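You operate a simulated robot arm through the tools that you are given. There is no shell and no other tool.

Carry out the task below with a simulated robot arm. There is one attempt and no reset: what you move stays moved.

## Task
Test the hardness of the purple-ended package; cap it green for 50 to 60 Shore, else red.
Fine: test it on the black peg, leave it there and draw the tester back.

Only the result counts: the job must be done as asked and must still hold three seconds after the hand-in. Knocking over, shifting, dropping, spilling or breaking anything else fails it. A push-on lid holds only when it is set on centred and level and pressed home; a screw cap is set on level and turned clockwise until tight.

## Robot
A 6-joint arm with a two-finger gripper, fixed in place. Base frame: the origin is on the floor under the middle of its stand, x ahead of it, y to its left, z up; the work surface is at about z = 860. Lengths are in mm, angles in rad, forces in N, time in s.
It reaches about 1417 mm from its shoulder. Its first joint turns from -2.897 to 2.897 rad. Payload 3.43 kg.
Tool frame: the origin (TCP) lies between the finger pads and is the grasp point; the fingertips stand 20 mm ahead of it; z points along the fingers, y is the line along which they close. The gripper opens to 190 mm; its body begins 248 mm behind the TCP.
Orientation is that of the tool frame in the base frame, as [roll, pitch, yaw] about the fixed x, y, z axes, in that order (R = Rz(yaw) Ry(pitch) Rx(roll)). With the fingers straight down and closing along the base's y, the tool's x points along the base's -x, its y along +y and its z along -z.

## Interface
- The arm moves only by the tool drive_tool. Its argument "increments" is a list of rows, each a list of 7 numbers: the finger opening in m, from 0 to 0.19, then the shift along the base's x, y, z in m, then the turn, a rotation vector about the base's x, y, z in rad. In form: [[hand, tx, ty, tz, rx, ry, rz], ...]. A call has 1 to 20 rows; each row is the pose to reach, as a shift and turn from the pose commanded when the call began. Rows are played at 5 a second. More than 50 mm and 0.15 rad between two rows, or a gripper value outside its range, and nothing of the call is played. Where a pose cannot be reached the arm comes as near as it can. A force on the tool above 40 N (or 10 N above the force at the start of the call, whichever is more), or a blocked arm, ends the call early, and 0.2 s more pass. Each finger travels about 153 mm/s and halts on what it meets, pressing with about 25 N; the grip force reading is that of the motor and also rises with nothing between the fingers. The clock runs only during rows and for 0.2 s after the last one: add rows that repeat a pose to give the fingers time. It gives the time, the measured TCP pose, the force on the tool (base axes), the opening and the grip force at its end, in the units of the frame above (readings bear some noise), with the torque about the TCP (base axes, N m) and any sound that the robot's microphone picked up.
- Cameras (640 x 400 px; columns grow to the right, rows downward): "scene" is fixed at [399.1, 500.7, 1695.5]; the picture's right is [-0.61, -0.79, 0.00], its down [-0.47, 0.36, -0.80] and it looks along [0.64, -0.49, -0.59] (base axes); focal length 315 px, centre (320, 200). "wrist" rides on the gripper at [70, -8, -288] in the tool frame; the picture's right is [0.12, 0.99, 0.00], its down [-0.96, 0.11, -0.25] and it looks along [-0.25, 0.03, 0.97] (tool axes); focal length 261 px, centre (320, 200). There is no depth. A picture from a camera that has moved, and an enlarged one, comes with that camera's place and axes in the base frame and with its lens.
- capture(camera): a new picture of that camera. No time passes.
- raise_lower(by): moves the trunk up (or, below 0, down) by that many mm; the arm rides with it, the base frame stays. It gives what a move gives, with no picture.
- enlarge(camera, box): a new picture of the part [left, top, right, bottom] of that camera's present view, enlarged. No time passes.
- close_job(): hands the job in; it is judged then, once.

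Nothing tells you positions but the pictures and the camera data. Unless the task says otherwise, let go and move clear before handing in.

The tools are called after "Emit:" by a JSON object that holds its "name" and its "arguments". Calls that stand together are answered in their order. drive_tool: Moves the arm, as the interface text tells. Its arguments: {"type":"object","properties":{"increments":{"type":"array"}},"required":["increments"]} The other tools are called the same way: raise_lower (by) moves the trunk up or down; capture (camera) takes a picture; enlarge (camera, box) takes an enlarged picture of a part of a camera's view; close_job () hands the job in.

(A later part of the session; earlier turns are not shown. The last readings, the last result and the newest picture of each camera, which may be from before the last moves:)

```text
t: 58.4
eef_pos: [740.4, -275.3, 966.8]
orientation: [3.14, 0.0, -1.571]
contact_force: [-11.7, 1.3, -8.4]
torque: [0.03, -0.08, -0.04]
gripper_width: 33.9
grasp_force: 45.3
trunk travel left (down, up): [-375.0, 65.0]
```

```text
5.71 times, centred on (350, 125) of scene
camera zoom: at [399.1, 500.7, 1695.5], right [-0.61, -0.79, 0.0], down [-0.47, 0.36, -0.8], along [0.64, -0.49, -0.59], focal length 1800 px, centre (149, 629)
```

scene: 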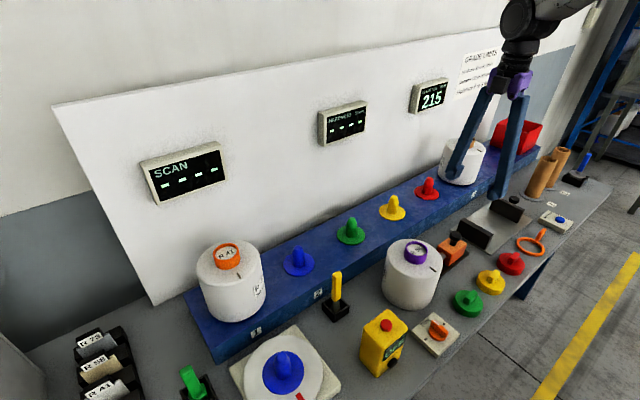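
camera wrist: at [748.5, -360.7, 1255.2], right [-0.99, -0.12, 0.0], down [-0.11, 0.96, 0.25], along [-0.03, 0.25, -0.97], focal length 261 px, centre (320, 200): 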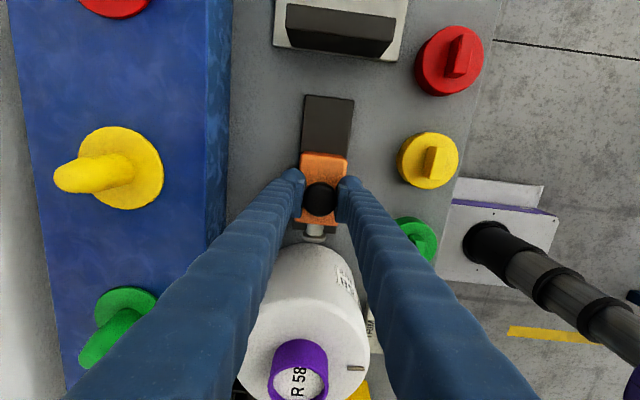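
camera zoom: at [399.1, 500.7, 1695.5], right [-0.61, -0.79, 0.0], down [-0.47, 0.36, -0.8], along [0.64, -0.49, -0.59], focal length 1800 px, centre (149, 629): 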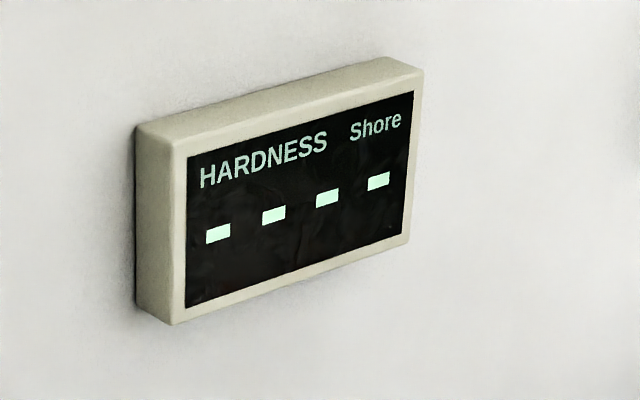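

The probe is about 10 mm from the package and the display still shows dashes. I'll continue in small steps and correct the small side load.

Emit:
{"name": "drive_tool", "arguments": {"increments": [[0.02, -0.0008, 0.0, -0.0003, 0, 0, 0], [0.02, -0.0012, 0.002, -0.0003, 0, 0, 0], [0.02, -0.0012, 0.004, -0.0003, 0, 0, 0], [0.02, -0.0012, 0.006, -0.0003, 0, 0, 0], [0.02, -0.0012, 0.006, -0.0003, 0, 0, 0]]}}

Emit:
{"name": "enlarge", "arguments": {"camera": "scene", "box": [300, 90, 400, 160]}}

Emit:
{"name": "enlarge", "arguments": {"camera": "wrist", "box": [260, 140, 380, 260]}}

```text
t: 59.6
eef_pos: [739.7, -271.2, 966.8]
orientation: [-3.141, 0.0, -1.57]
contact_force: [-1.6, -0.3, -9.7]
torque: [-0.01, -0.01, 0.09]
gripper_width: 34.1
grasp_force: 44.8
trunk travel left (down, up): [-375.0, 65.0]
```

```text
5.71 times, centred on (350, 125) of scene
camera zoom: at [399.1, 500.7, 1695.5], right [-0.61, -0.79, 0.0], down [-0.47, 0.36, -0.8], along [0.64, -0.49, -0.59], focal length 1800 px, centre (149, 629)
```

zoom: 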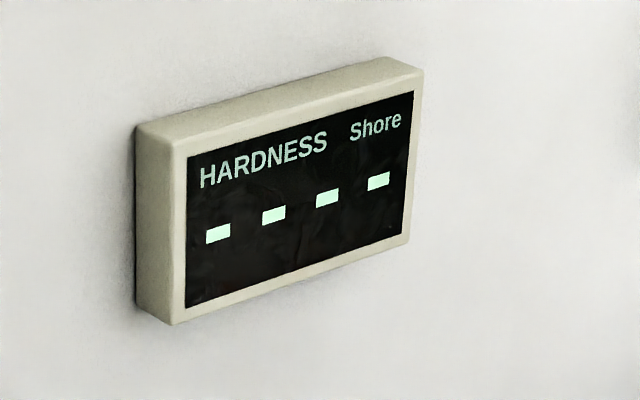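

```text
3.33 times, centred on (320, 200) of wrist
camera zoom: at [748.2, -341.6, 1255.3], right [-0.99, -0.12, 0.0], down [-0.11, 0.96, 0.25], along [-0.03, 0.25, -0.97], focal length 869 px, centre (320, 200)
```

zoom: 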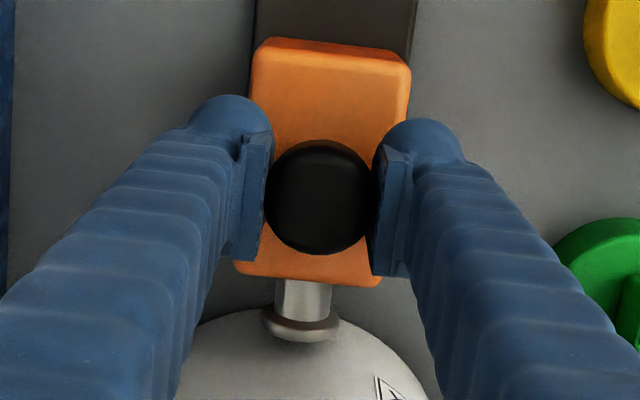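

Emit:
{"name": "drive_tool", "arguments": {"increments": [[0.02, 0.0, 0.001, -0.0003, 0, 0, 0], [0.02, 0.0, 0.002, -0.0003, 0, 0, 0], [0.02, 0.0, 0.003, -0.0003, 0, 0, 0], [0.02, 0.0, 0.003, -0.0003, 0, 0, 0]]}}

Emit:
{"name": "enlarge", "arguments": {"camera": "scene", "box": [300, 90, 400, 160]}}

Emit:
{"name": "enlarge", "arguments": {"camera": "wrist", "box": [260, 160, 380, 280]}}

```text
t: 60.6
eef_pos: [740.2, -267.8, 966.8]
orientation: [3.139, 0.001, -1.57]
contact_force: [-0.1, -0.3, -8.1]
torque: [0.04, -0.03, -0.01]
gripper_width: 33.6
grasp_force: 45.2
trunk travel left (down, up): [-375.0, 65.0]
```

```text
5.71 times, centred on (350, 125) of scene
camera zoom: at [399.1, 500.7, 1695.5], right [-0.61, -0.79, 0.0], down [-0.47, 0.36, -0.8], along [0.64, -0.49, -0.59], focal length 1800 px, centre (149, 629)
```

zoom: 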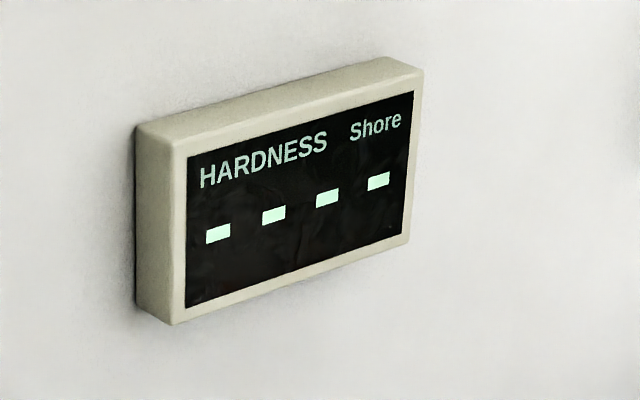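

```text
3.33 times, centred on (320, 220) of wrist
camera zoom: at [748.3, -338.4, 1255.3], right [-0.99, -0.12, 0.0], down [-0.11, 0.96, 0.25], along [-0.03, 0.25, -0.97], focal length 869 px, centre (320, 133)
```

zoom: 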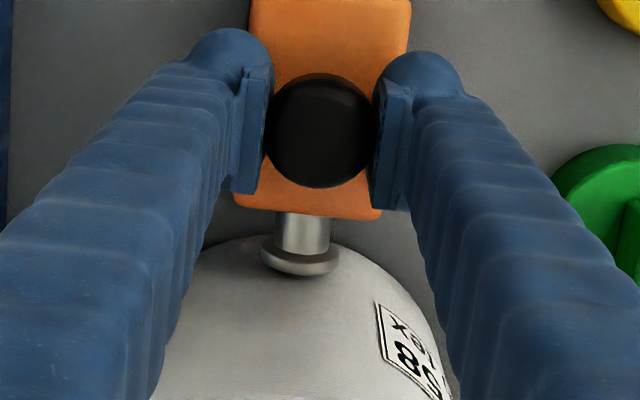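

Nearly touching. I'll advance in 1 mm steps and read the force and display each time.

Emit:
{"name": "drive_tool", "arguments": {"increments": [[0.02, 0.0, 0.001, 0.0, 0, 0, 0], [0.02, 0.0, 0.002, 0.0, 0, 0, 0], [0.02, 0.0, 0.002, 0.0, 0, 0, 0]]}}

Emit:
{"name": "enlarge", "arguments": {"camera": "scene", "box": [300, 90, 400, 160]}}

Emit:
{"name": "drive_tool", "arguments": {"increments": [[0.02, 0.0, 0.001, 0.0, 0, 0, 0], [0.02, 0.0, 0.002, 0.0, 0, 0, 0], [0.02, 0.0, 0.002, 0.0, 0, 0, 0]]}}

Emit:
{"name": "enlarge", "arguments": {"camera": "scene", "box": [300, 90, 400, 160]}}

```text
t: 61.4
eef_pos: [739.6, -265.7, 967.3]
orientation: [-3.141, 0.002, -1.57]
contact_force: [4.6, -0.7, -3.8]
torque: [0.02, 0.0, 0.03]
gripper_width: 33.9
grasp_force: 45.0
trunk travel left (down, up): [-375.0, 65.0]
```

```text
5.71 times, centred on (350, 125) of scene
camera zoom: at [399.1, 500.7, 1695.5], right [-0.61, -0.79, 0.0], down [-0.47, 0.36, -0.8], along [0.64, -0.49, -0.59], focal length 1800 px, centre (149, 629)
```

zoom: 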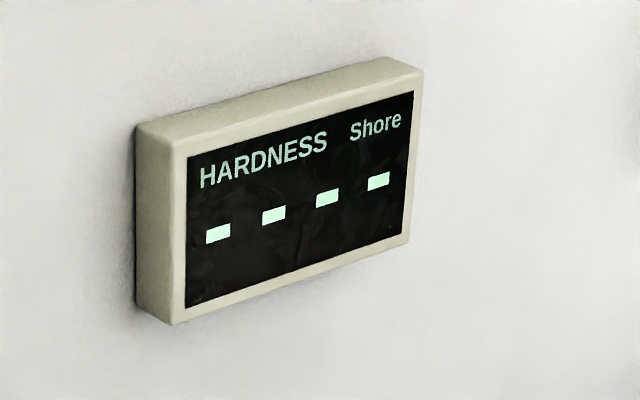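

```text
t: 62.2
eef_pos: [738.9, -264.0, 966.8]
orientation: [3.141, -0.001, -1.572]
contact_force: [3.8, -4.0, 0.9]
torque: [-0.19, 0.03, -0.06]
gripper_width: 34.1
grasp_force: 44.7
trunk travel left (down, up): [-375.0, 65.0]
```

```text
5.71 times, centred on (350, 125) of scene
camera zoom: at [399.1, 500.7, 1695.5], right [-0.61, -0.79, 0.0], down [-0.47, 0.36, -0.8], along [0.64, -0.49, -0.59], focal length 1800 px, centre (149, 629)
```

zoom: 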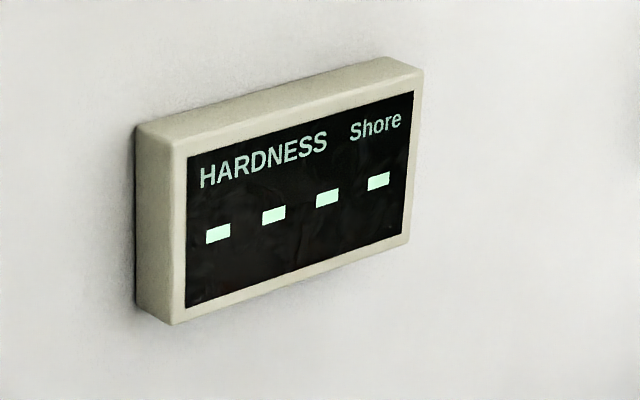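

Contact has begun, with about -4 N in y. I'll press further in small steps, watching the display and the package.

Emit:
{"name": "drive_tool", "arguments": {"increments": [[0.02, 0.0, 0.001, 0.0, 0, 0, 0], [0.02, 0.0, 0.002, 0.0, 0, 0, 0], [0.02, 0.0, 0.002, 0.0, 0, 0, 0]]}}

Emit:
{"name": "capture", "arguments": {"camera": "scene"}}

Emit:
{"name": "drive_tool", "arguments": {"increments": [[0.02, 0.0, 0.001, 0.0, 0, 0, 0], [0.02, 0.0, 0.002, 0.0, 0, 0, 0], [0.02, 0.0, 0.002, 0.0, 0, 0, 0]]}}

Emit:
{"name": "enlarge", "arguments": {"camera": "scene", "box": [300, 90, 400, 160]}}

Emit:
{"name": "enlarge", "arguments": {"camera": "scene", "box": [370, 190, 500, 310]}}

```text
t: 63.0
eef_pos: [740.3, -260.9, 966.5]
orientation: [3.14, -0.001, -1.574]
contact_force: [0.5, -4.7, 13.2]
torque: [0.08, 0.04, 0.01]
gripper_width: 33.6
grasp_force: 45.2
trunk travel left (down, up): [-375.0, 65.0]
```

```text
taken
```

scene: 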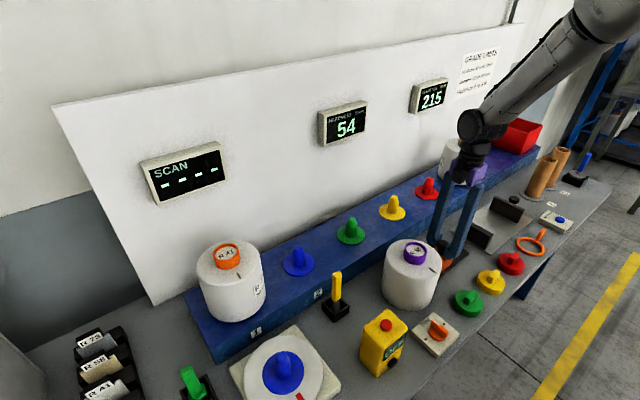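

```text
t: 63.8
eef_pos: [740.3, -259.6, 966.7]
orientation: [-3.141, 0.0, -1.572]
contact_force: [4.6, -4.9, 11.1]
torque: [-0.02, -0.07, -0.03]
gripper_width: 33.7
grasp_force: 45.0
trunk travel left (down, up): [-375.0, 65.0]
```

```text
5.71 times, centred on (350, 125) of scene
camera zoom: at [399.1, 500.7, 1695.5], right [-0.61, -0.79, 0.0], down [-0.47, 0.36, -0.8], along [0.64, -0.49, -0.59], focal length 1800 px, centre (149, 629)
```

zoom: 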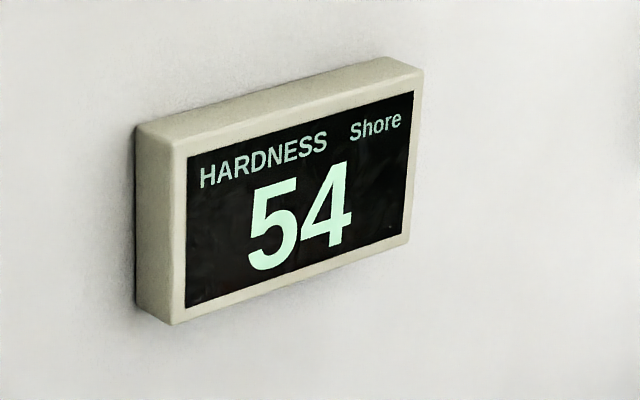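

```text
3.33 times, centred on (435, 250) of scene
camera zoom: at [399.1, 500.7, 1695.5], right [-0.61, -0.79, 0.0], down [-0.47, 0.36, -0.8], along [0.64, -0.49, -0.59], focal length 1050 px, centre (-63, 33)
```

zoom: 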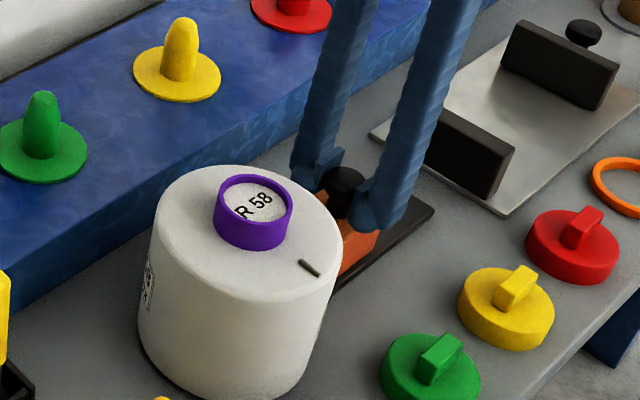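

The display reads 54 Shore. I'll hold about a second to see that it is steady before drawing back.

Emit:
{"name": "drive_tool", "arguments": {"increments": [[0.02, 0.0, 0.0, 0.0, 0, 0, 0], [0.02, 0.0, 0.0, 0.0, 0, 0, 0], [0.02, 0.0, 0.0, 0.0, 0, 0, 0], [0.02, 0.0, 0.0, 0.0, 0, 0, 0], [0.02, 0.0, 0.0, 0.0, 0, 0, 0], [0.02, 0.0, 0.0, 0.0, 0, 0, 0]]}}

Emit:
{"name": "enlarge", "arguments": {"camera": "scene", "box": [300, 90, 400, 160]}}

```text
t: 65.2
eef_pos: [739.9, -259.6, 967.0]
orientation: [3.14, 0.001, -1.57]
contact_force: [8.2, -3.8, 11.9]
torque: [0.0, 0.0, -0.01]
gripper_width: 34.0
grasp_force: 44.9
trunk travel left (down, up): [-375.0, 65.0]
```

```text
5.71 times, centred on (350, 125) of scene
camera zoom: at [399.1, 500.7, 1695.5], right [-0.61, -0.79, 0.0], down [-0.47, 0.36, -0.8], along [0.64, -0.49, -0.59], focal length 1800 px, centre (149, 629)
```

zoom: 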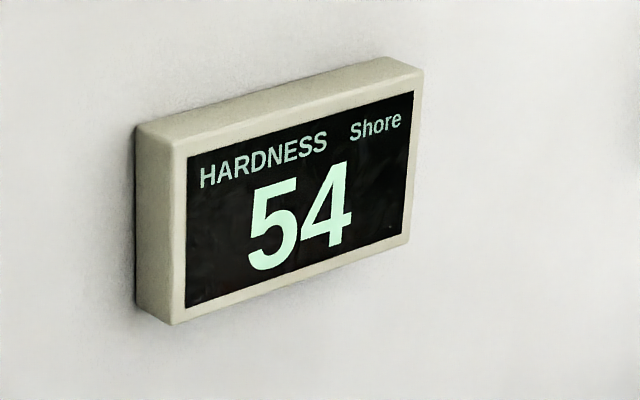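

The reading is steady at 54 Shore, within 50 to 60, so the green cap goes on. First I'll draw the tester back to where it started.

Emit:
{"name": "drive_tool", "arguments": {"increments": [[0.02, 0.0005, -0.002, 0.0006, 0, 0, 0], [0.02, 0.0005, -0.006, 0.0006, 0, 0, 0], [0.02, 0.0005, -0.012, 0.0006, 0, 0, 0], [0.02, 0.0005, -0.018, 0.0006, 0, 0, 0], [0.02, 0.0005, -0.024, 0.0006, 0, 0, 0], [0.02, 0.0005, -0.03, 0.0006, 0, 0, 0], [0.02, 0.0005, -0.036, 0.0006, 0, 0, 0], [0.02, 0.0005, -0.036, 0.0006, 0, 0, 0]]}}

Emit:
{"name": "enlarge", "arguments": {"camera": "scene", "box": [370, 190, 500, 310]}}

```text
t: 67.0
eef_pos: [740.8, -293.9, 966.0]
orientation: [3.14, -0.002, -1.571]
contact_force: [2.4, -0.5, -0.2]
torque: [-0.03, 0.03, 0.03]
gripper_width: 33.8
grasp_force: 44.9
trunk travel left (down, up): [-375.0, 65.0]
```

```text
3.33 times, centred on (435, 250) of scene
camera zoom: at [399.1, 500.7, 1695.5], right [-0.61, -0.79, 0.0], down [-0.47, 0.36, -0.8], along [0.64, -0.49, -0.59], focal length 1050 px, centre (-63, 33)
```

zoom: 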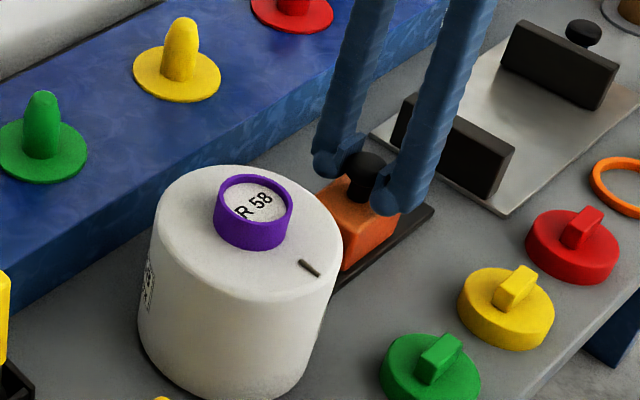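

Emit:
{"name": "drive_tool", "arguments": {"increments": [[0.02, 0.0, -0.004, 0.0, 0, 0, 0], [0.02, 0.0, -0.01, 0.0, 0, 0, 0], [0.02, 0.0, -0.016, 0.0, 0, 0, 0], [0.02, 0.0, -0.022, 0.0, 0, 0, 0], [0.02, 0.0, -0.028, 0.0, 0, 0, 0], [0.02, 0.0, -0.034, 0.0, 0, 0, 0], [0.02, 0.0, -0.037, 0.0, 0, 0, 0], [0.02, 0.0, -0.037, 0.0, 0, 0, 0]]}}

Emit:
{"name": "enlarge", "arguments": {"camera": "scene", "box": [370, 190, 500, 310]}}

Emit:
{"name": "enlarge", "arguments": {"camera": "wrist", "box": [240, 100, 400, 240]}}

```text
t: 68.8
eef_pos: [738.7, -330.4, 967.0]
orientation: [3.137, 0.002, -1.573]
contact_force: [-18.5, 6.4, -6.4]
torque: [0.05, -0.03, -0.08]
gripper_width: 33.7
grasp_force: 45.2
trunk travel left (down, up): [-375.0, 65.0]
```

```text
3.33 times, centred on (435, 250) of scene
camera zoom: at [399.1, 500.7, 1695.5], right [-0.61, -0.79, 0.0], down [-0.47, 0.36, -0.8], along [0.64, -0.49, -0.59], focal length 1050 px, centre (-63, 33)
```

zoom: 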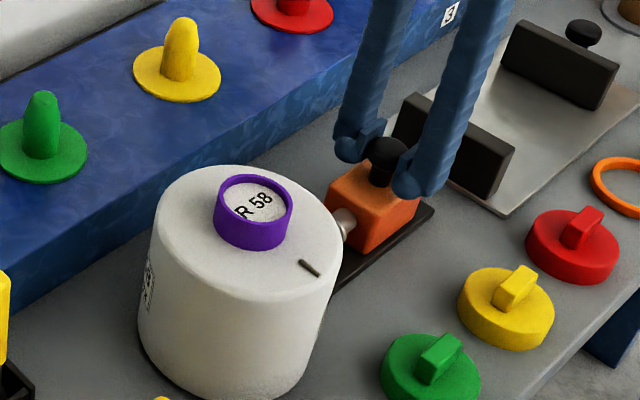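

```text
2.86 times, centred on (320, 170) of wrist
camera zoom: at [748.9, -401.8, 1255.2], right [-0.99, -0.12, 0.0], down [-0.11, 0.96, 0.25], along [-0.03, 0.25, -0.97], focal length 745 px, centre (320, 286)
```

zoom: 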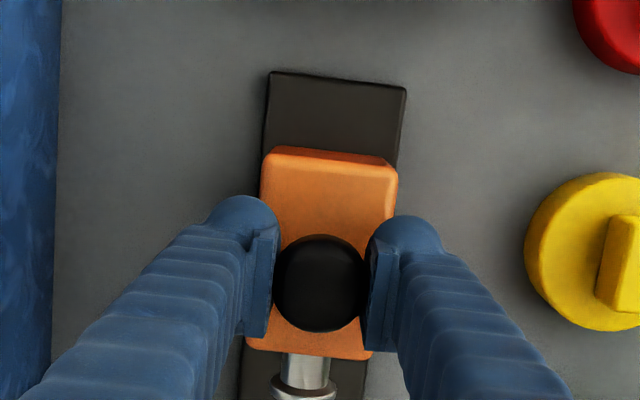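

The tester is back at its rear stop (y≈-331). I'll ease off the side load, open and rise.

Emit:
{"name": "drive_tool", "arguments": {"increments": [[0.02, -0.001, 0.001, 0.0, 0, 0, 0], [0.02, -0.0015, 0.001, 0.0, 0, 0, 0], [0.04, -0.0015, 0.001, 0.0, 0, 0, 0], [0.06, -0.0015, 0.001, 0.0, 0, 0, 0], [0.08, -0.0015, 0.001, 0.0, 0, 0, 0], [0.08, -0.0015, 0.001, 0.0, 0, 0, 0], [0.08, -0.0015, 0.001, 0.02, 0, 0, 0], [0.08, -0.0015, 0.001, 0.05, 0, 0, 0], [0.08, -0.0015, 0.001, 0.09, 0, 0, 0], [0.08, -0.0015, 0.001, 0.13, 0, 0, 0], [0.08, -0.0015, 0.001, 0.17, 0, 0, 0], [0.08, -0.0015, 0.001, 0.17, 0, 0, 0]]}}

Emit:
{"name": "capture", "arguments": {"camera": "wrist"}}

Emit:
{"name": "enlarge", "arguments": {"camera": "scene", "box": [370, 190, 500, 310]}}

Emit:
{"name": "enlarge", "arguments": {"camera": "scene", "box": [300, 80, 460, 160]}}

```text
t: 71.4
eef_pos: [738.3, -332.9, 1137.4]
orientation: [3.139, 0.001, -1.57]
contact_force: [1.1, 0.2, -0.5]
torque: [0.03, 0.05, -0.01]
gripper_width: 79.8
grasp_force: 0.0
trunk travel left (down, up): [-375.0, 65.0]
```

```text
taken
camera wrist: at [746.6, -403.6, 1425.6], right [-0.99, -0.12, 0.0], down [-0.11, 0.96, 0.25], along [-0.03, 0.25, -0.97], focal length 261 px, centre (320, 200)
```

wrist: 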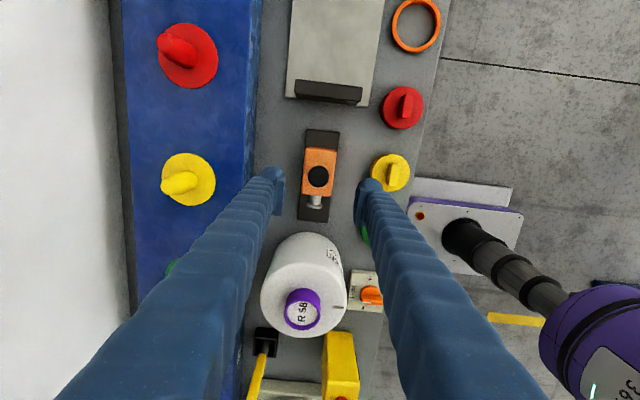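

```text
3.33 times, centred on (435, 250) of scene
camera zoom: at [399.1, 500.7, 1695.5], right [-0.61, -0.79, 0.0], down [-0.47, 0.36, -0.8], along [0.64, -0.49, -0.59], focal length 1050 px, centre (-63, 33)
```

zoom: 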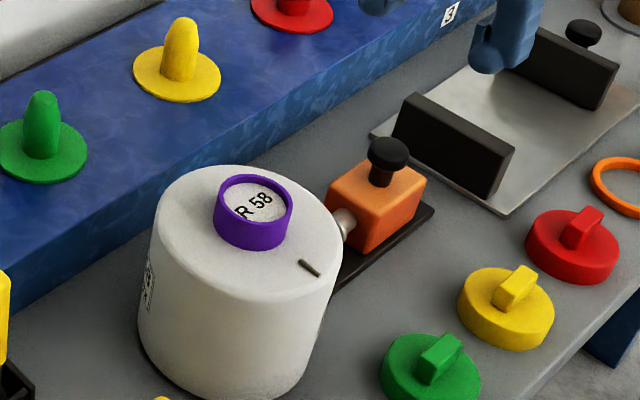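

```text
4.00 times, centred on (380, 120) of scene
camera zoom: at [399.1, 500.7, 1695.5], right [-0.61, -0.79, 0.0], down [-0.47, 0.36, -0.8], along [0.64, -0.49, -0.59], focal length 1260 px, centre (80, 520)
```

zoom: 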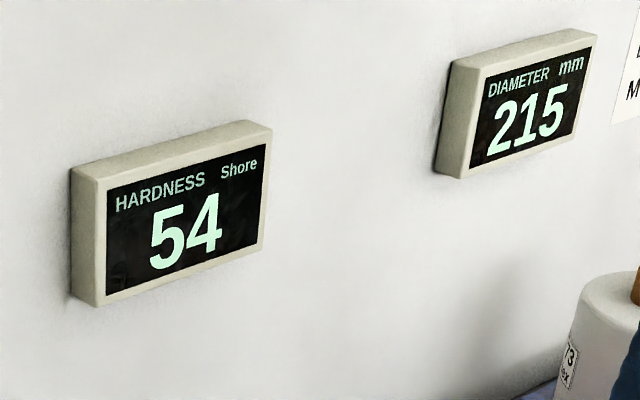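

The tester is fully drawn back, the display holds 54, and the package is standing. Now I'll move above the green cap near (590, -210) to measure it.

Emit:
{"name": "drive_tool", "arguments": {"increments": [[0.08, -0.02, 0.01, 0.0, 0, 0, 0], [0.08, -0.045, 0.03, 0.0, 0, 0, 0], [0.08, -0.07, 0.05, 0.0, 0, 0, 0], [0.08, -0.095, 0.07, 0.0, 0, 0, 0], [0.08, -0.12, 0.09, 0.0, 0, 0, 0], [0.08, -0.14, 0.11, 0.0, 0, 0, 0], [0.08, -0.148, 0.123, 0.0, 0, 0, 0], [0.08, -0.148, 0.123, 0.0, 0, 0, 0]]}}

Emit:
{"name": "capture", "arguments": {"camera": "wrist"}}

Emit:
{"name": "enlarge", "arguments": {"camera": "wrist", "box": [260, 110, 380, 230]}}

Emit:
{"name": "enlarge", "arguments": {"camera": "scene", "box": [430, 270, 510, 330]}}

```text
t: 73.2
eef_pos: [589.0, -207.6, 1136.5]
orientation: [3.14, -0.001, -1.57]
contact_force: [-0.5, 0.5, 0.9]
torque: [0.03, 0.03, 0.0]
gripper_width: 80.0
grasp_force: 0.0
trunk travel left (down, up): [-375.0, 65.0]
```

```text
taken
camera wrist: at [596.8, -279.2, 1425.6], right [-0.99, -0.12, 0.0], down [-0.11, 0.96, 0.25], along [-0.03, 0.25, -0.97], focal length 261 px, centre (320, 200)
```

wrist: 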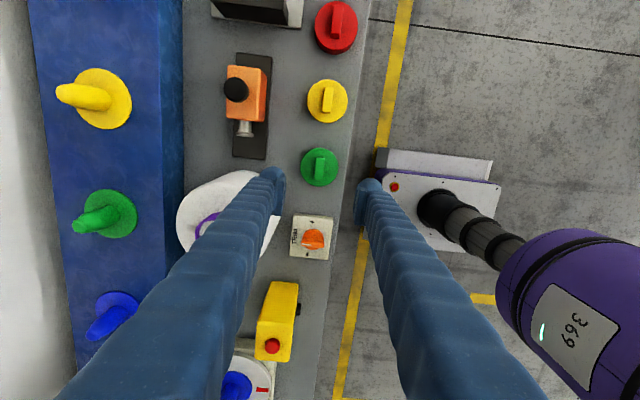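

```text
3.33 times, centred on (320, 170) of wrist
camera zoom: at [596.8, -279.2, 1425.6], right [-0.99, -0.12, 0.0], down [-0.11, 0.96, 0.25], along [-0.03, 0.25, -0.97], focal length 869 px, centre (320, 300)
```

zoom: 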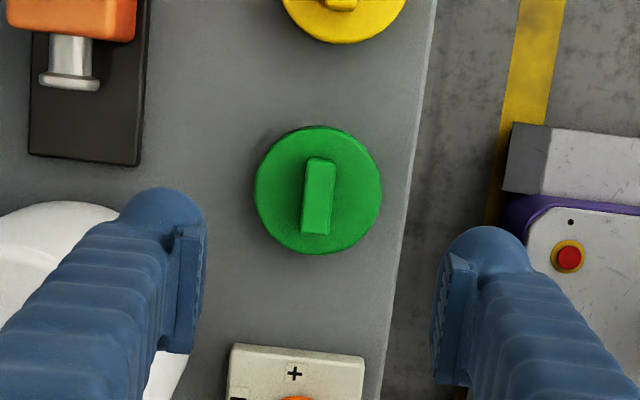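

```text
6.67 times, centred on (470, 300) of scene
camera zoom: at [399.1, 500.7, 1695.5], right [-0.61, -0.79, 0.0], down [-0.47, 0.36, -0.8], along [0.64, -0.49, -0.59], focal length 2100 px, centre (-680, -467)
```

zoom: 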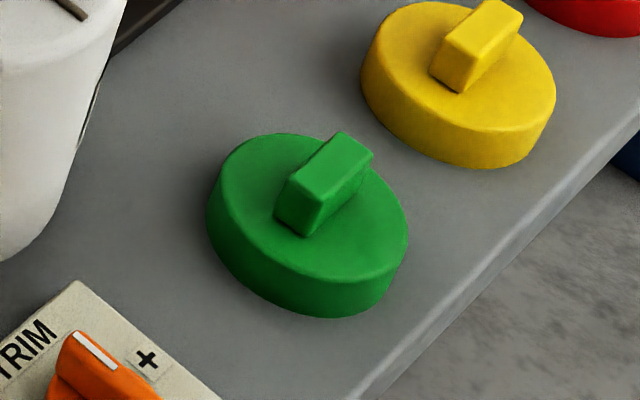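

The green cap's tab top is at about (589, -212, 913): 17 mm thick, 45 mm long along y, turned about 3°. I'll descend partway, with a slight yaw correction, and re-check.

Emit:
{"name": "drive_tool", "arguments": {"increments": [[0.07, 0.0, -0.001, -0.03, 0, 0, 0.02], [0.06, 0.0, -0.003, -0.06, 0, 0, 0.045], [0.06, 0.0, -0.0035, -0.09, 0, 0, 0.045], [0.06, 0.0, -0.0035, -0.12, 0, 0, 0.045], [0.06, 0.0, -0.0035, -0.15, 0, 0, 0.045], [0.06, 0.0, -0.0035, -0.16, 0, 0, 0.045], [0.06, 0.0, -0.0035, -0.16, 0, 0, 0.045]]}}

Emit:
{"name": "enlarge", "arguments": {"camera": "wrist", "box": [260, 130, 380, 250]}}

Emit:
{"name": "enlarge", "arguments": {"camera": "scene", "box": [430, 260, 510, 330]}}

```text
t: 74.8
eef_pos: [589.8, -213.2, 979.2]
orientation: [3.14, 0.001, -1.527]
contact_force: [-0.1, -0.7, 0.2]
torque: [0.0, 0.01, 0.0]
gripper_width: 60.0
grasp_force: 0.1
trunk travel left (down, up): [-375.0, 65.0]
```

```text
3.33 times, centred on (320, 190) of wrist
camera zoom: at [601.1, -283.3, 1267.5], right [-0.99, -0.16, 0.0], down [-0.16, 0.96, 0.25], along [-0.04, 0.24, -0.97], focal length 869 px, centre (320, 233)
```

zoom: 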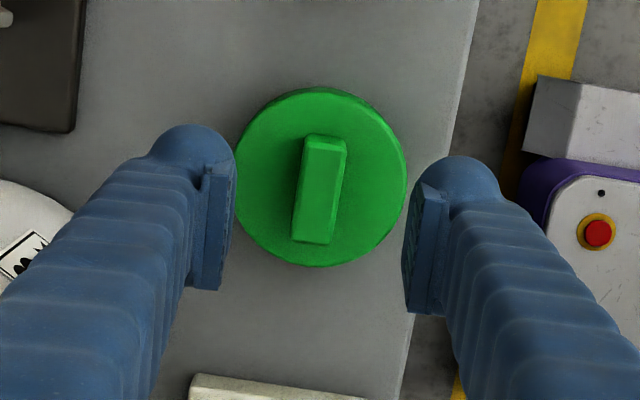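

```text
5.71 times, centred on (470, 295) of scene
camera zoom: at [399.1, 500.7, 1695.5], right [-0.61, -0.79, 0.0], down [-0.47, 0.36, -0.8], along [0.64, -0.49, -0.59], focal length 1800 px, centre (-537, -343)
```

zoom: 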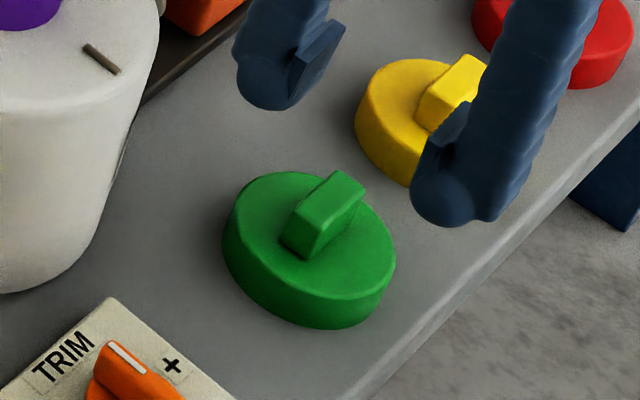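

The tab is aligned and centred at (589.2, -212.4). I'll descend so the fingertips straddle the tab, then check before closing.

Emit:
{"name": "drive_tool", "arguments": {"increments": [[0.06, -0.0005, 0.001, -0.025, 0, 0, 0], [0.05, -0.0005, 0.001, -0.045, 0, 0, 0], [0.045, -0.0005, 0.001, -0.058, 0, 0, 0], [0.045, -0.0005, 0.001, -0.063, 0, 0, 0], [0.045, -0.0005, 0.001, -0.063, 0, 0, 0]]}}

Emit:
{"name": "enlarge", "arguments": {"camera": "scene", "box": [430, 260, 510, 330]}}

Emit:
{"name": "enlarge", "arguments": {"camera": "wrist", "box": [260, 130, 380, 250]}}

```text
t: 76.0
eef_pos: [588.5, -211.2, 914.1]
orientation: [3.139, -0.002, -1.527]
contact_force: [-0.9, -0.2, 0.5]
torque: [0.03, 0.02, -0.01]
gripper_width: 44.8
grasp_force: 0.0
trunk travel left (down, up): [-375.0, 65.0]
```

```text
5.71 times, centred on (470, 295) of scene
camera zoom: at [399.1, 500.7, 1695.5], right [-0.61, -0.79, 0.0], down [-0.47, 0.36, -0.8], along [0.64, -0.49, -0.59], focal length 1800 px, centre (-537, -343)
```

zoom: 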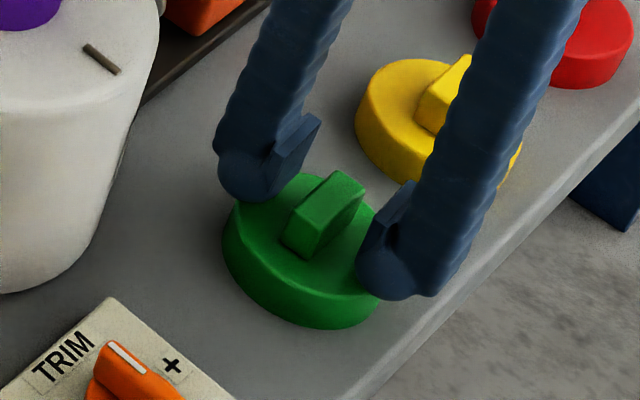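

```text
3.33 times, centred on (320, 190) of wrist
camera zoom: at [600.2, -281.3, 1203.5], right [-0.99, -0.16, 0.0], down [-0.16, 0.96, 0.25], along [-0.04, 0.24, -0.97], focal length 869 px, centre (320, 233)
```

zoom: 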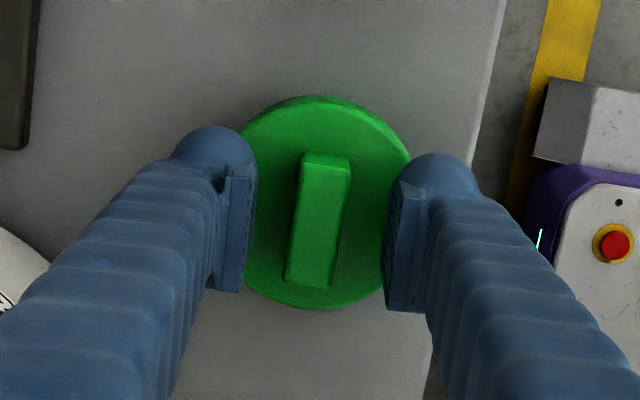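

The fingers straddle the tab with no contact. I'll close on it, and lift a little to check.

Emit:
{"name": "drive_tool", "arguments": {"increments": [[0.03, 0.0, 0.0, 0.0, 0, 0, 0], [0.02, 0.0, 0.0, 0.0, 0, 0, 0], [0.01, 0.0, 0.0, 0.0, 0, 0, 0], [0.005, 0.0, 0.0, 0.0, 0, 0, 0], [0.005, 0.0, 0.0, 0.0, 0, 0, 0]]}}

Emit:
{"name": "drive_tool", "arguments": {"increments": [[0.005, 0.0, 0.0, 0.001, 0, 0, 0], [0.005, 0.0, 0.0, 0.003, 0, 0, 0], [0.005, 0.0, 0.0, 0.006, 0, 0, 0], [0.005, 0.0, 0.0, 0.01, 0, 0, 0], [0.005, 0.0, 0.0, 0.01, 0, 0, 0]]}}

Emit:
{"name": "enlarge", "arguments": {"camera": "scene", "box": [430, 260, 510, 330]}}

Emit:
{"name": "enlarge", "arguments": {"camera": "wrist", "box": [260, 130, 380, 250]}}

```text
t: 77.2
eef_pos: [588.5, -211.1, 914.4]
orientation: [3.141, -0.001, -1.525]
contact_force: [0.0, 0.7, 0.2]
torque: [0.03, 0.02, -0.01]
gripper_width: 16.4
grasp_force: 24.8
trunk travel left (down, up): [-375.0, 65.0]
```

```text
t: 78.4
eef_pos: [590.3, -212.5, 924.9]
orientation: [3.141, 0.0, -1.528]
contact_force: [-0.2, 0.3, -0.2]
torque: [-0.03, -0.02, -0.01]
gripper_width: 16.2
grasp_force: 24.8
trunk travel left (down, up): [-375.0, 65.0]
```

```text
5.71 times, centred on (470, 295) of scene
camera zoom: at [399.1, 500.7, 1695.5], right [-0.61, -0.79, 0.0], down [-0.47, 0.36, -0.8], along [0.64, -0.49, -0.59], focal length 1800 px, centre (-537, -343)
```

zoom: 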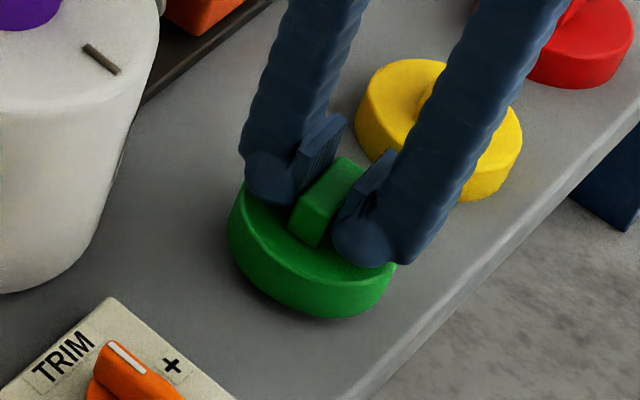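

```text
3.33 times, centred on (320, 190) of wrist
camera zoom: at [601.6, -281.1, 1214.0], right [-0.99, -0.16, 0.0], down [-0.16, 0.96, 0.25], along [-0.04, 0.24, -0.97], focal length 869 px, centre (320, 233)
```

zoom: 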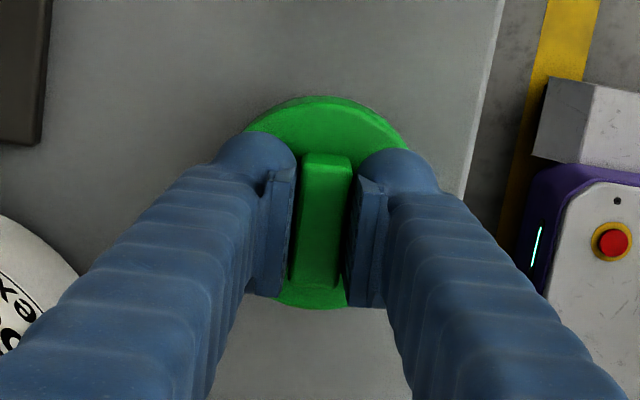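

The green cap is held and off the bench. I'll raise it and move beside the package, toward +y, so the wrist camera can see the ring past the cap.

Emit:
{"name": "drive_tool", "arguments": {"increments": [[0.005, 0.0, 0.0, 0.01, 0, 0, 0], [0.005, 0.0, 0.0, 0.025, 0, 0, 0], [0.005, 0.0, 0.0, 0.045, 0, 0, 0], [0.005, 0.0, 0.0, 0.065, 0, 0, 0], [0.005, 0.0, 0.0, 0.085, 0, 0, 0], [0.005, 0.0, 0.0, 0.105, 0, 0, 0], [0.005, 0.0, 0.0, 0.125, 0, 0, 0], [0.005, 0.0, 0.0, 0.145, 0, 0, 0], [0.005, 0.0, 0.0, 0.165, 0, 0, 0], [0.005, 0.0, 0.0, 0.185, 0, 0, 0], [0.005, 0.0, 0.0, 0.205, 0, 0, 0], [0.005, 0.0, 0.0, 0.225, 0, 0, 0], [0.005, 0.0, 0.0, 0.24, 0, 0, 0], [0.005, 0.0, 0.0, 0.25, 0, 0, 0], [0.005, 0.0, 0.0, 0.255, 0, 0, 0]]}}

Emit:
{"name": "drive_tool", "arguments": {"increments": [[0.005, 0.003, 0.004, 0.0, 0, 0, 0], [0.005, 0.01, 0.012, 0.0, 0, 0, 0], [0.005, 0.02, 0.024, 0.0, 0, 0, 0], [0.005, 0.03, 0.036, 0.0, 0, 0, 0], [0.005, 0.04, 0.048, 0.0, 0, 0, 0], [0.005, 0.05, 0.06, 0.0, 0, 0, 0], [0.005, 0.06, 0.072, 0.0, 0, 0, 0], [0.005, 0.07, 0.084, 0.0, 0, 0, 0], [0.005, 0.08, 0.096, 0.0, 0, 0, 0], [0.005, 0.09, 0.108, 0.0, 0, 0, 0], [0.005, 0.1, 0.12, 0.0, 0, 0, 0], [0.005, 0.11, 0.132, 0.0, 0, 0, 0], [0.005, 0.12, 0.144, 0.0, 0, 0, 0], [0.005, 0.13, 0.156, 0.0, 0, 0, 0], [0.005, 0.138, 0.168, 0.0, 0, 0, 0], [0.005, 0.145, 0.176, 0.0, 0, 0, 0], [0.005, 0.149, 0.181, 0.0, 0, 0, 0], [0.005, 0.149, 0.181, 0.0, 0, 0, 0]]}}

Emit:
{"name": "capture", "arguments": {"camera": "wrist"}}

Emit:
{"name": "enlarge", "arguments": {"camera": "wrist", "box": [260, 90, 380, 240]}}

Emit:
{"name": "capture", "arguments": {"camera": "scene"}}

```text
t: 81.6
eef_pos: [588.8, -211.3, 1178.9]
orientation: [3.14, 0.001, -1.529]
contact_force: [-0.9, -0.2, -0.4]
torque: [-0.02, -0.01, 0.0]
gripper_width: 16.5
grasp_force: 24.9
trunk travel left (down, up): [-375.0, 65.0]
```

```text
t: 85.4
eef_pos: [737.8, -29.4, 1179.7]
orientation: [3.139, 0.001, -1.528]
contact_force: [-0.6, 0.9, 0.5]
torque: [0.0, 0.02, 0.02]
gripper_width: 16.3
grasp_force: 25.1
trunk travel left (down, up): [-375.0, 65.0]
```

```text
taken
camera wrist: at [749.4, -99.8, 1467.9], right [-0.99, -0.16, 0.0], down [-0.16, 0.96, 0.25], along [-0.04, 0.24, -0.97], focal length 261 px, centre (320, 200)
```

wrist: 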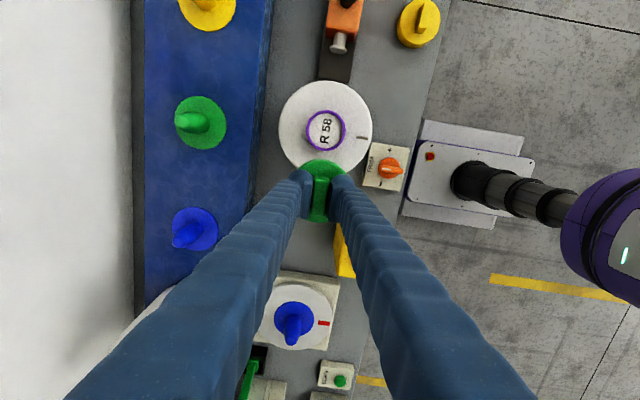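

```text
2.67 times, centred on (320, 165) of wrist
camera zoom: at [749.4, -99.8, 1467.9], right [-0.99, -0.16, 0.0], down [-0.16, 0.96, 0.25], along [-0.04, 0.24, -0.97], focal length 695 px, centre (320, 293)
```

zoom: 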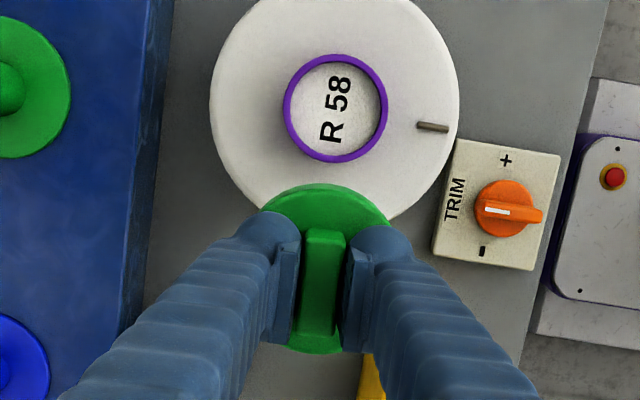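

```text
taken
```

scene: 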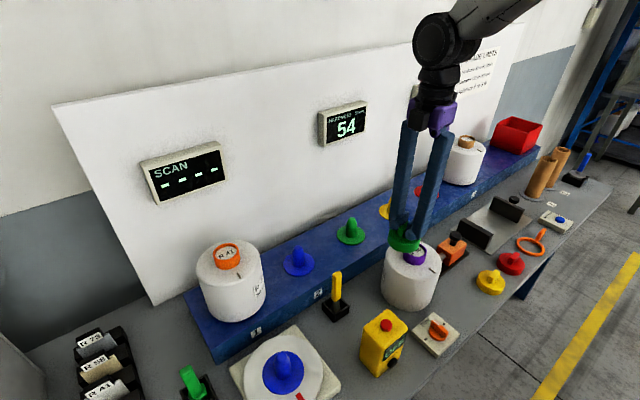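

I make the ring centre (741.3, -105.9), so it shifted slightly during the test, and the held cap's centre about (738, -31). I'll bring the cap over the ring and lower to about 12 mm above it to verify.

Emit:
{"name": "drive_tool", "arguments": {"increments": [[0.005, 0.0005, -0.003, 0.0, 0, 0, 0], [0.005, 0.001, -0.01, 0.0, 0, 0, 0], [0.005, 0.0015, -0.02, 0.0, 0, 0, 0], [0.005, 0.002, -0.03, 0.0, 0, 0, 0], [0.005, 0.0025, -0.04, 0.0, 0, 0, 0], [0.005, 0.003, -0.05, 0.0, 0, 0, 0], [0.005, 0.0033, -0.06, 0.0, 0, 0, 0], [0.005, 0.0033, -0.068, 0.0, 0, 0, 0], [0.005, 0.0033, -0.073, 0.0, 0, 0, 0], [0.005, 0.0033, -0.075, 0.0, 0, 0, 0], [0.005, 0.0033, -0.075, -0.01, 0, 0, 0], [0.005, 0.0033, -0.075, -0.02, 0, 0, 0], [0.005, 0.0033, -0.075, -0.03, 0, 0, 0], [0.005, 0.0033, -0.075, -0.04, 0, 0, 0], [0.005, 0.0033, -0.075, -0.05, 0, 0, 0], [0.005, 0.0033, -0.075, -0.058, 0, 0, 0], [0.005, 0.0033, -0.075, -0.062, 0, 0, 0], [0.005, 0.0033, -0.075, -0.062, 0, 0, 0]]}}

Emit:
{"name": "enlarge", "arguments": {"camera": "scene", "box": [370, 210, 460, 310]}}

Emit:
{"name": "enlarge", "arguments": {"camera": "scene", "box": [395, 220, 445, 265]}}

Emit:
{"name": "enlarge", "arguments": {"camera": "wrist", "box": [260, 110, 380, 260]}}

```text
t: 89.2
eef_pos: [743.1, -105.1, 1118.1]
orientation: [3.141, 0.0, -1.526]
contact_force: [0.3, -0.4, -0.2]
torque: [0.02, 0.01, 0.06]
gripper_width: 15.8
grasp_force: 25.3
trunk travel left (down, up): [-375.0, 65.0]
```

```text
4.00 times, centred on (415, 260) of scene
camera zoom: at [399.1, 500.7, 1695.5], right [-0.61, -0.79, 0.0], down [-0.47, 0.36, -0.8], along [0.64, -0.49, -0.59], focal length 1260 px, centre (-60, -40)
```

zoom: 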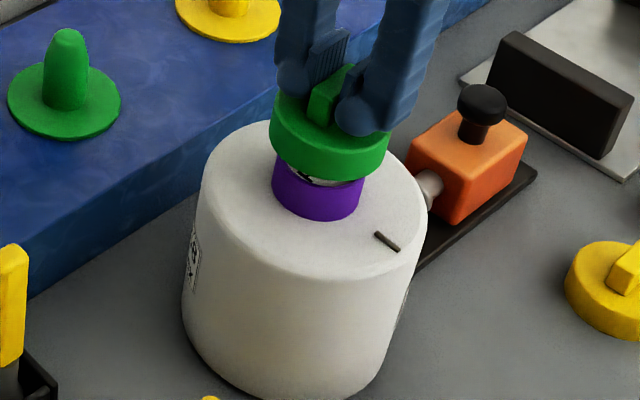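

```text
8.89 times, centred on (420, 242) of scene
camera zoom: at [399.1, 500.7, 1695.5], right [-0.61, -0.79, 0.0], down [-0.47, 0.36, -0.8], along [0.64, -0.49, -0.59], focal length 2800 px, centre (-569, -178)
```

zoom: 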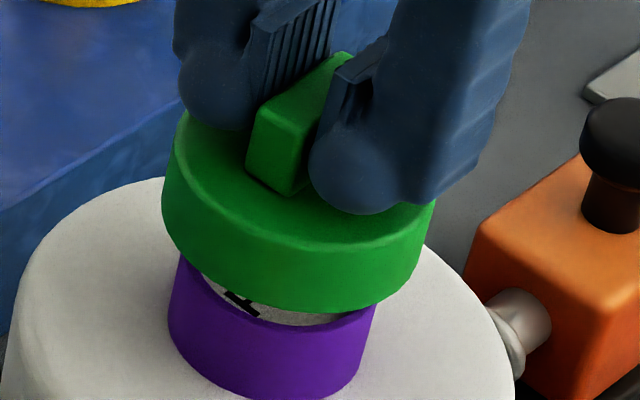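

```text
2.67 times, centred on (320, 185) of wrist
camera zoom: at [753.9, -176.4, 1407.0], right [-0.99, -0.16, 0.0], down [-0.16, 0.96, 0.25], along [-0.04, 0.24, -0.97], focal length 695 px, centre (320, 240)
```

zoom: 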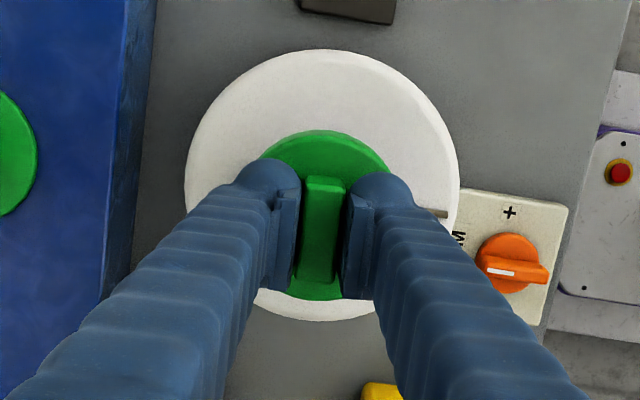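

The cap sits nearly concentric above the ring, possibly 1–2 mm off. I'll hold still and take repeat readings to average out the noise.

Emit:
{"name": "drive_tool", "arguments": {"increments": [[0.005, 0.0, 0.0, 0.0, 0, 0, 0]]}}

Emit:
{"name": "enlarge", "arguments": {"camera": "wrist", "box": [270, 125, 370, 225]}}

Emit:
{"name": "drive_tool", "arguments": {"increments": [[0.005, 0.0, 0.0, 0.0, 0, 0, 0]]}}

Emit:
{"name": "enlarge", "arguments": {"camera": "wrist", "box": [270, 115, 370, 215]}}

Emit:
{"name": "drive_tool", "arguments": {"increments": [[0.005, 0.0, 0.0, 0.0, 0, 0, 0]]}}

Emit:
{"name": "enlarge", "arguments": {"camera": "scene", "box": [400, 230, 440, 266]}}

```text
t: 89.6
eef_pos: [742.0, -106.4, 1117.7]
orientation: [3.139, 0.0, -1.527]
contact_force: [0.1, 0.6, -0.3]
torque: [-0.01, -0.01, 0.03]
gripper_width: 16.1
grasp_force: 25.4
trunk travel left (down, up): [-375.0, 65.0]
```

```text
4.00 times, centred on (320, 175) of wrist
camera zoom: at [754.0, -176.4, 1406.9], right [-0.99, -0.16, 0.0], down [-0.16, 0.96, 0.25], along [-0.04, 0.24, -0.97], focal length 1043 px, centre (320, 300)
```

zoom: 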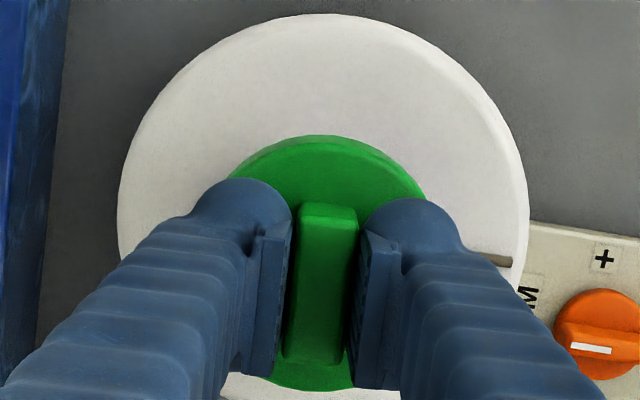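

```text
t: 90.0
eef_pos: [743.1, -105.6, 1117.6]
orientation: [3.14, 0.0, -1.527]
contact_force: [1.1, 0.1, -0.4]
torque: [0.0, -0.02, 0.03]
gripper_width: 16.1
grasp_force: 24.8
trunk travel left (down, up): [-375.0, 65.0]
```

```text
4.00 times, centred on (320, 165) of wrist
camera zoom: at [754.0, -176.3, 1406.9], right [-0.99, -0.16, 0.0], down [-0.16, 0.96, 0.25], along [-0.04, 0.24, -0.97], focal length 1043 px, centre (320, 340)
```

zoom: 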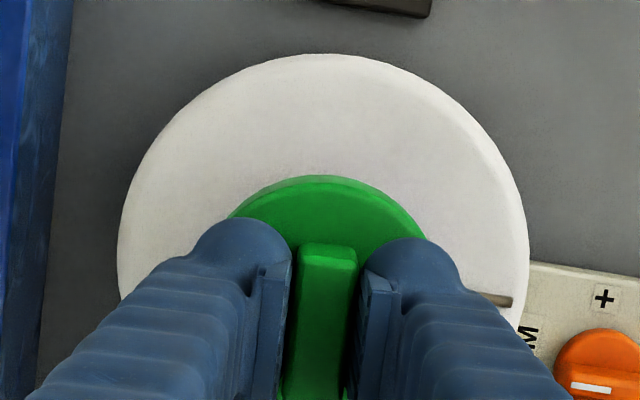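

```text
t: 90.4
eef_pos: [741.6, -106.3, 1118.4]
orientation: [3.139, -0.001, -1.526]
contact_force: [0.9, -1.1, 0.0]
torque: [0.04, -0.01, 0.03]
gripper_width: 16.1
grasp_force: 25.1
trunk travel left (down, up): [-375.0, 65.0]
```

```text
11.11 times, centred on (420, 248) of scene
camera zoom: at [399.1, 500.7, 1695.5], right [-0.61, -0.79, 0.0], down [-0.47, 0.36, -0.8], along [0.64, -0.49, -0.59], focal length 3500 px, centre (-791, -333)
```

zoom: 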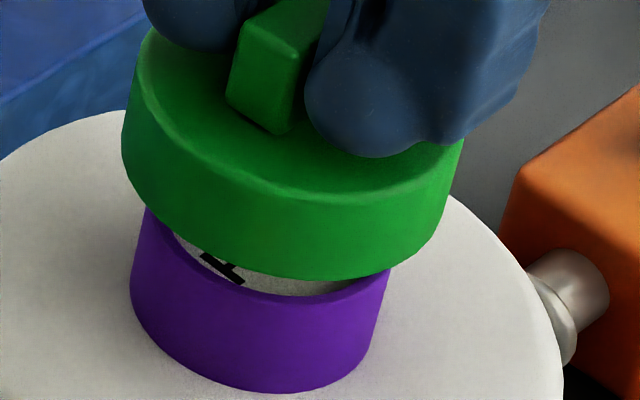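

Camera-relative measurements put the cap about (+1.5, -1.8) mm off the ring. I'll correct that and lower to just above the rim for another check.

Emit:
{"name": "drive_tool", "arguments": {"increments": [[0.005, -0.0007, 0.0009, 0.0, 0, 0, 0], [0.005, -0.0015, 0.0018, 0.0, 0, 0, 0], [0.005, -0.0015, 0.0018, -0.003, 0, 0, 0], [0.005, -0.0015, 0.0018, -0.006, 0, 0, 0], [0.005, -0.0015, 0.0018, -0.009, 0, 0, 0], [0.005, -0.0015, 0.0018, -0.009, 0, 0, 0]]}}

Emit:
{"name": "enlarge", "arguments": {"camera": "scene", "box": [400, 230, 440, 266]}}

Emit:
{"name": "enlarge", "arguments": {"camera": "wrist", "box": [270, 115, 370, 215]}}

```text
t: 91.8
eef_pos: [739.8, -104.1, 1108.6]
orientation: [3.141, 0.001, -1.528]
contact_force: [0.7, 0.1, -1.1]
torque: [-0.04, 0.0, 0.01]
gripper_width: 16.5
grasp_force: 24.8
trunk travel left (down, up): [-375.0, 65.0]
```

```text
11.11 times, centred on (420, 248) of scene
camera zoom: at [399.1, 500.7, 1695.5], right [-0.61, -0.79, 0.0], down [-0.47, 0.36, -0.8], along [0.64, -0.49, -0.59], focal length 3500 px, centre (-791, -333)
```

zoom: 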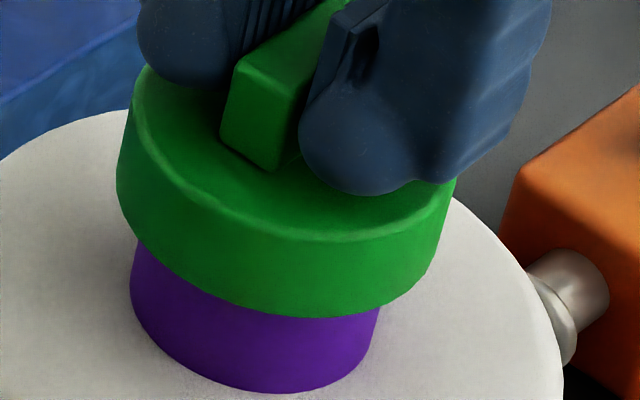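

```text
4.00 times, centred on (320, 165) of wrist
camera zoom: at [752.1, -174.4, 1396.8], right [-0.99, -0.16, 0.0], down [-0.16, 0.96, 0.25], along [-0.04, 0.24, -0.97], focal length 1043 px, centre (320, 340)
```

zoom: 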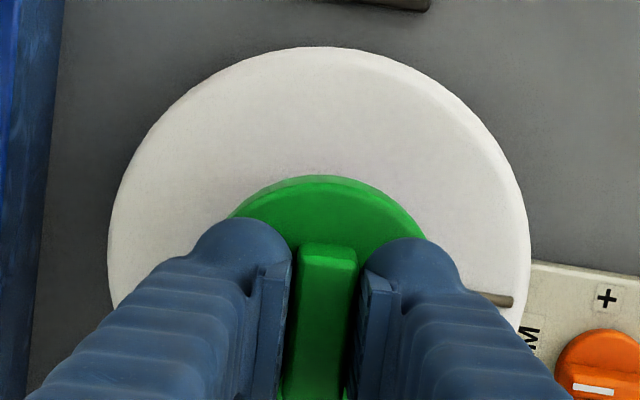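

The wrist measurement and the scene silhouettes agree that the cap is concentric within about 0.5 mm. I'll lower gently to find contact.

Emit:
{"name": "drive_tool", "arguments": {"increments": [[0.005, 0.0, 0.0, -0.001, 0, 0, 0], [0.005, 0.0, 0.0, -0.002, 0, 0, 0], [0.005, 0.0, 0.0, -0.003, 0, 0, 0], [0.005, 0.0, 0.0, -0.003, 0, 0, 0]]}}

Emit:
{"name": "drive_tool", "arguments": {"increments": [[0.005, 0.0, 0.0, -0.001, 0, 0, 0], [0.005, 0.0, 0.0, -0.002, 0, 0, 0], [0.005, 0.0, 0.0, -0.003, 0, 0, 0], [0.005, 0.0, 0.0, -0.003, 0, 0, 0]]}}

Emit:
{"name": "drive_tool", "arguments": {"increments": [[0.005, 0.0, 0.0, -0.001, 0, 0, 0], [0.005, 0.0, 0.0, -0.002, 0, 0, 0], [0.005, 0.0, 0.0, -0.002, 0, 0, 0]]}}

```text
t: 92.8
eef_pos: [739.7, -103.7, 1105.9]
orientation: [-3.142, -0.001, -1.528]
contact_force: [0.7, 0.4, 0.0]
torque: [-0.01, 0.04, -0.01]
gripper_width: 16.2
grasp_force: 25.3
trunk travel left (down, up): [-375.0, 65.0]
```

```text
t: 93.8
eef_pos: [741.3, -102.4, 1101.8]
orientation: [3.14, 0.0, -1.527]
contact_force: [-0.5, -0.6, 0.1]
torque: [-0.03, 0.05, -0.03]
gripper_width: 16.3
grasp_force: 25.2
trunk travel left (down, up): [-375.0, 65.0]
```

```text
t: 94.6
eef_pos: [741.6, -102.3, 1099.4]
orientation: [3.141, 0.001, -1.527]
contact_force: [-0.4, -0.5, -0.1]
torque: [-0.01, -0.05, -0.04]
gripper_width: 16.2
grasp_force: 24.9
trunk travel left (down, up): [-375.0, 65.0]
```

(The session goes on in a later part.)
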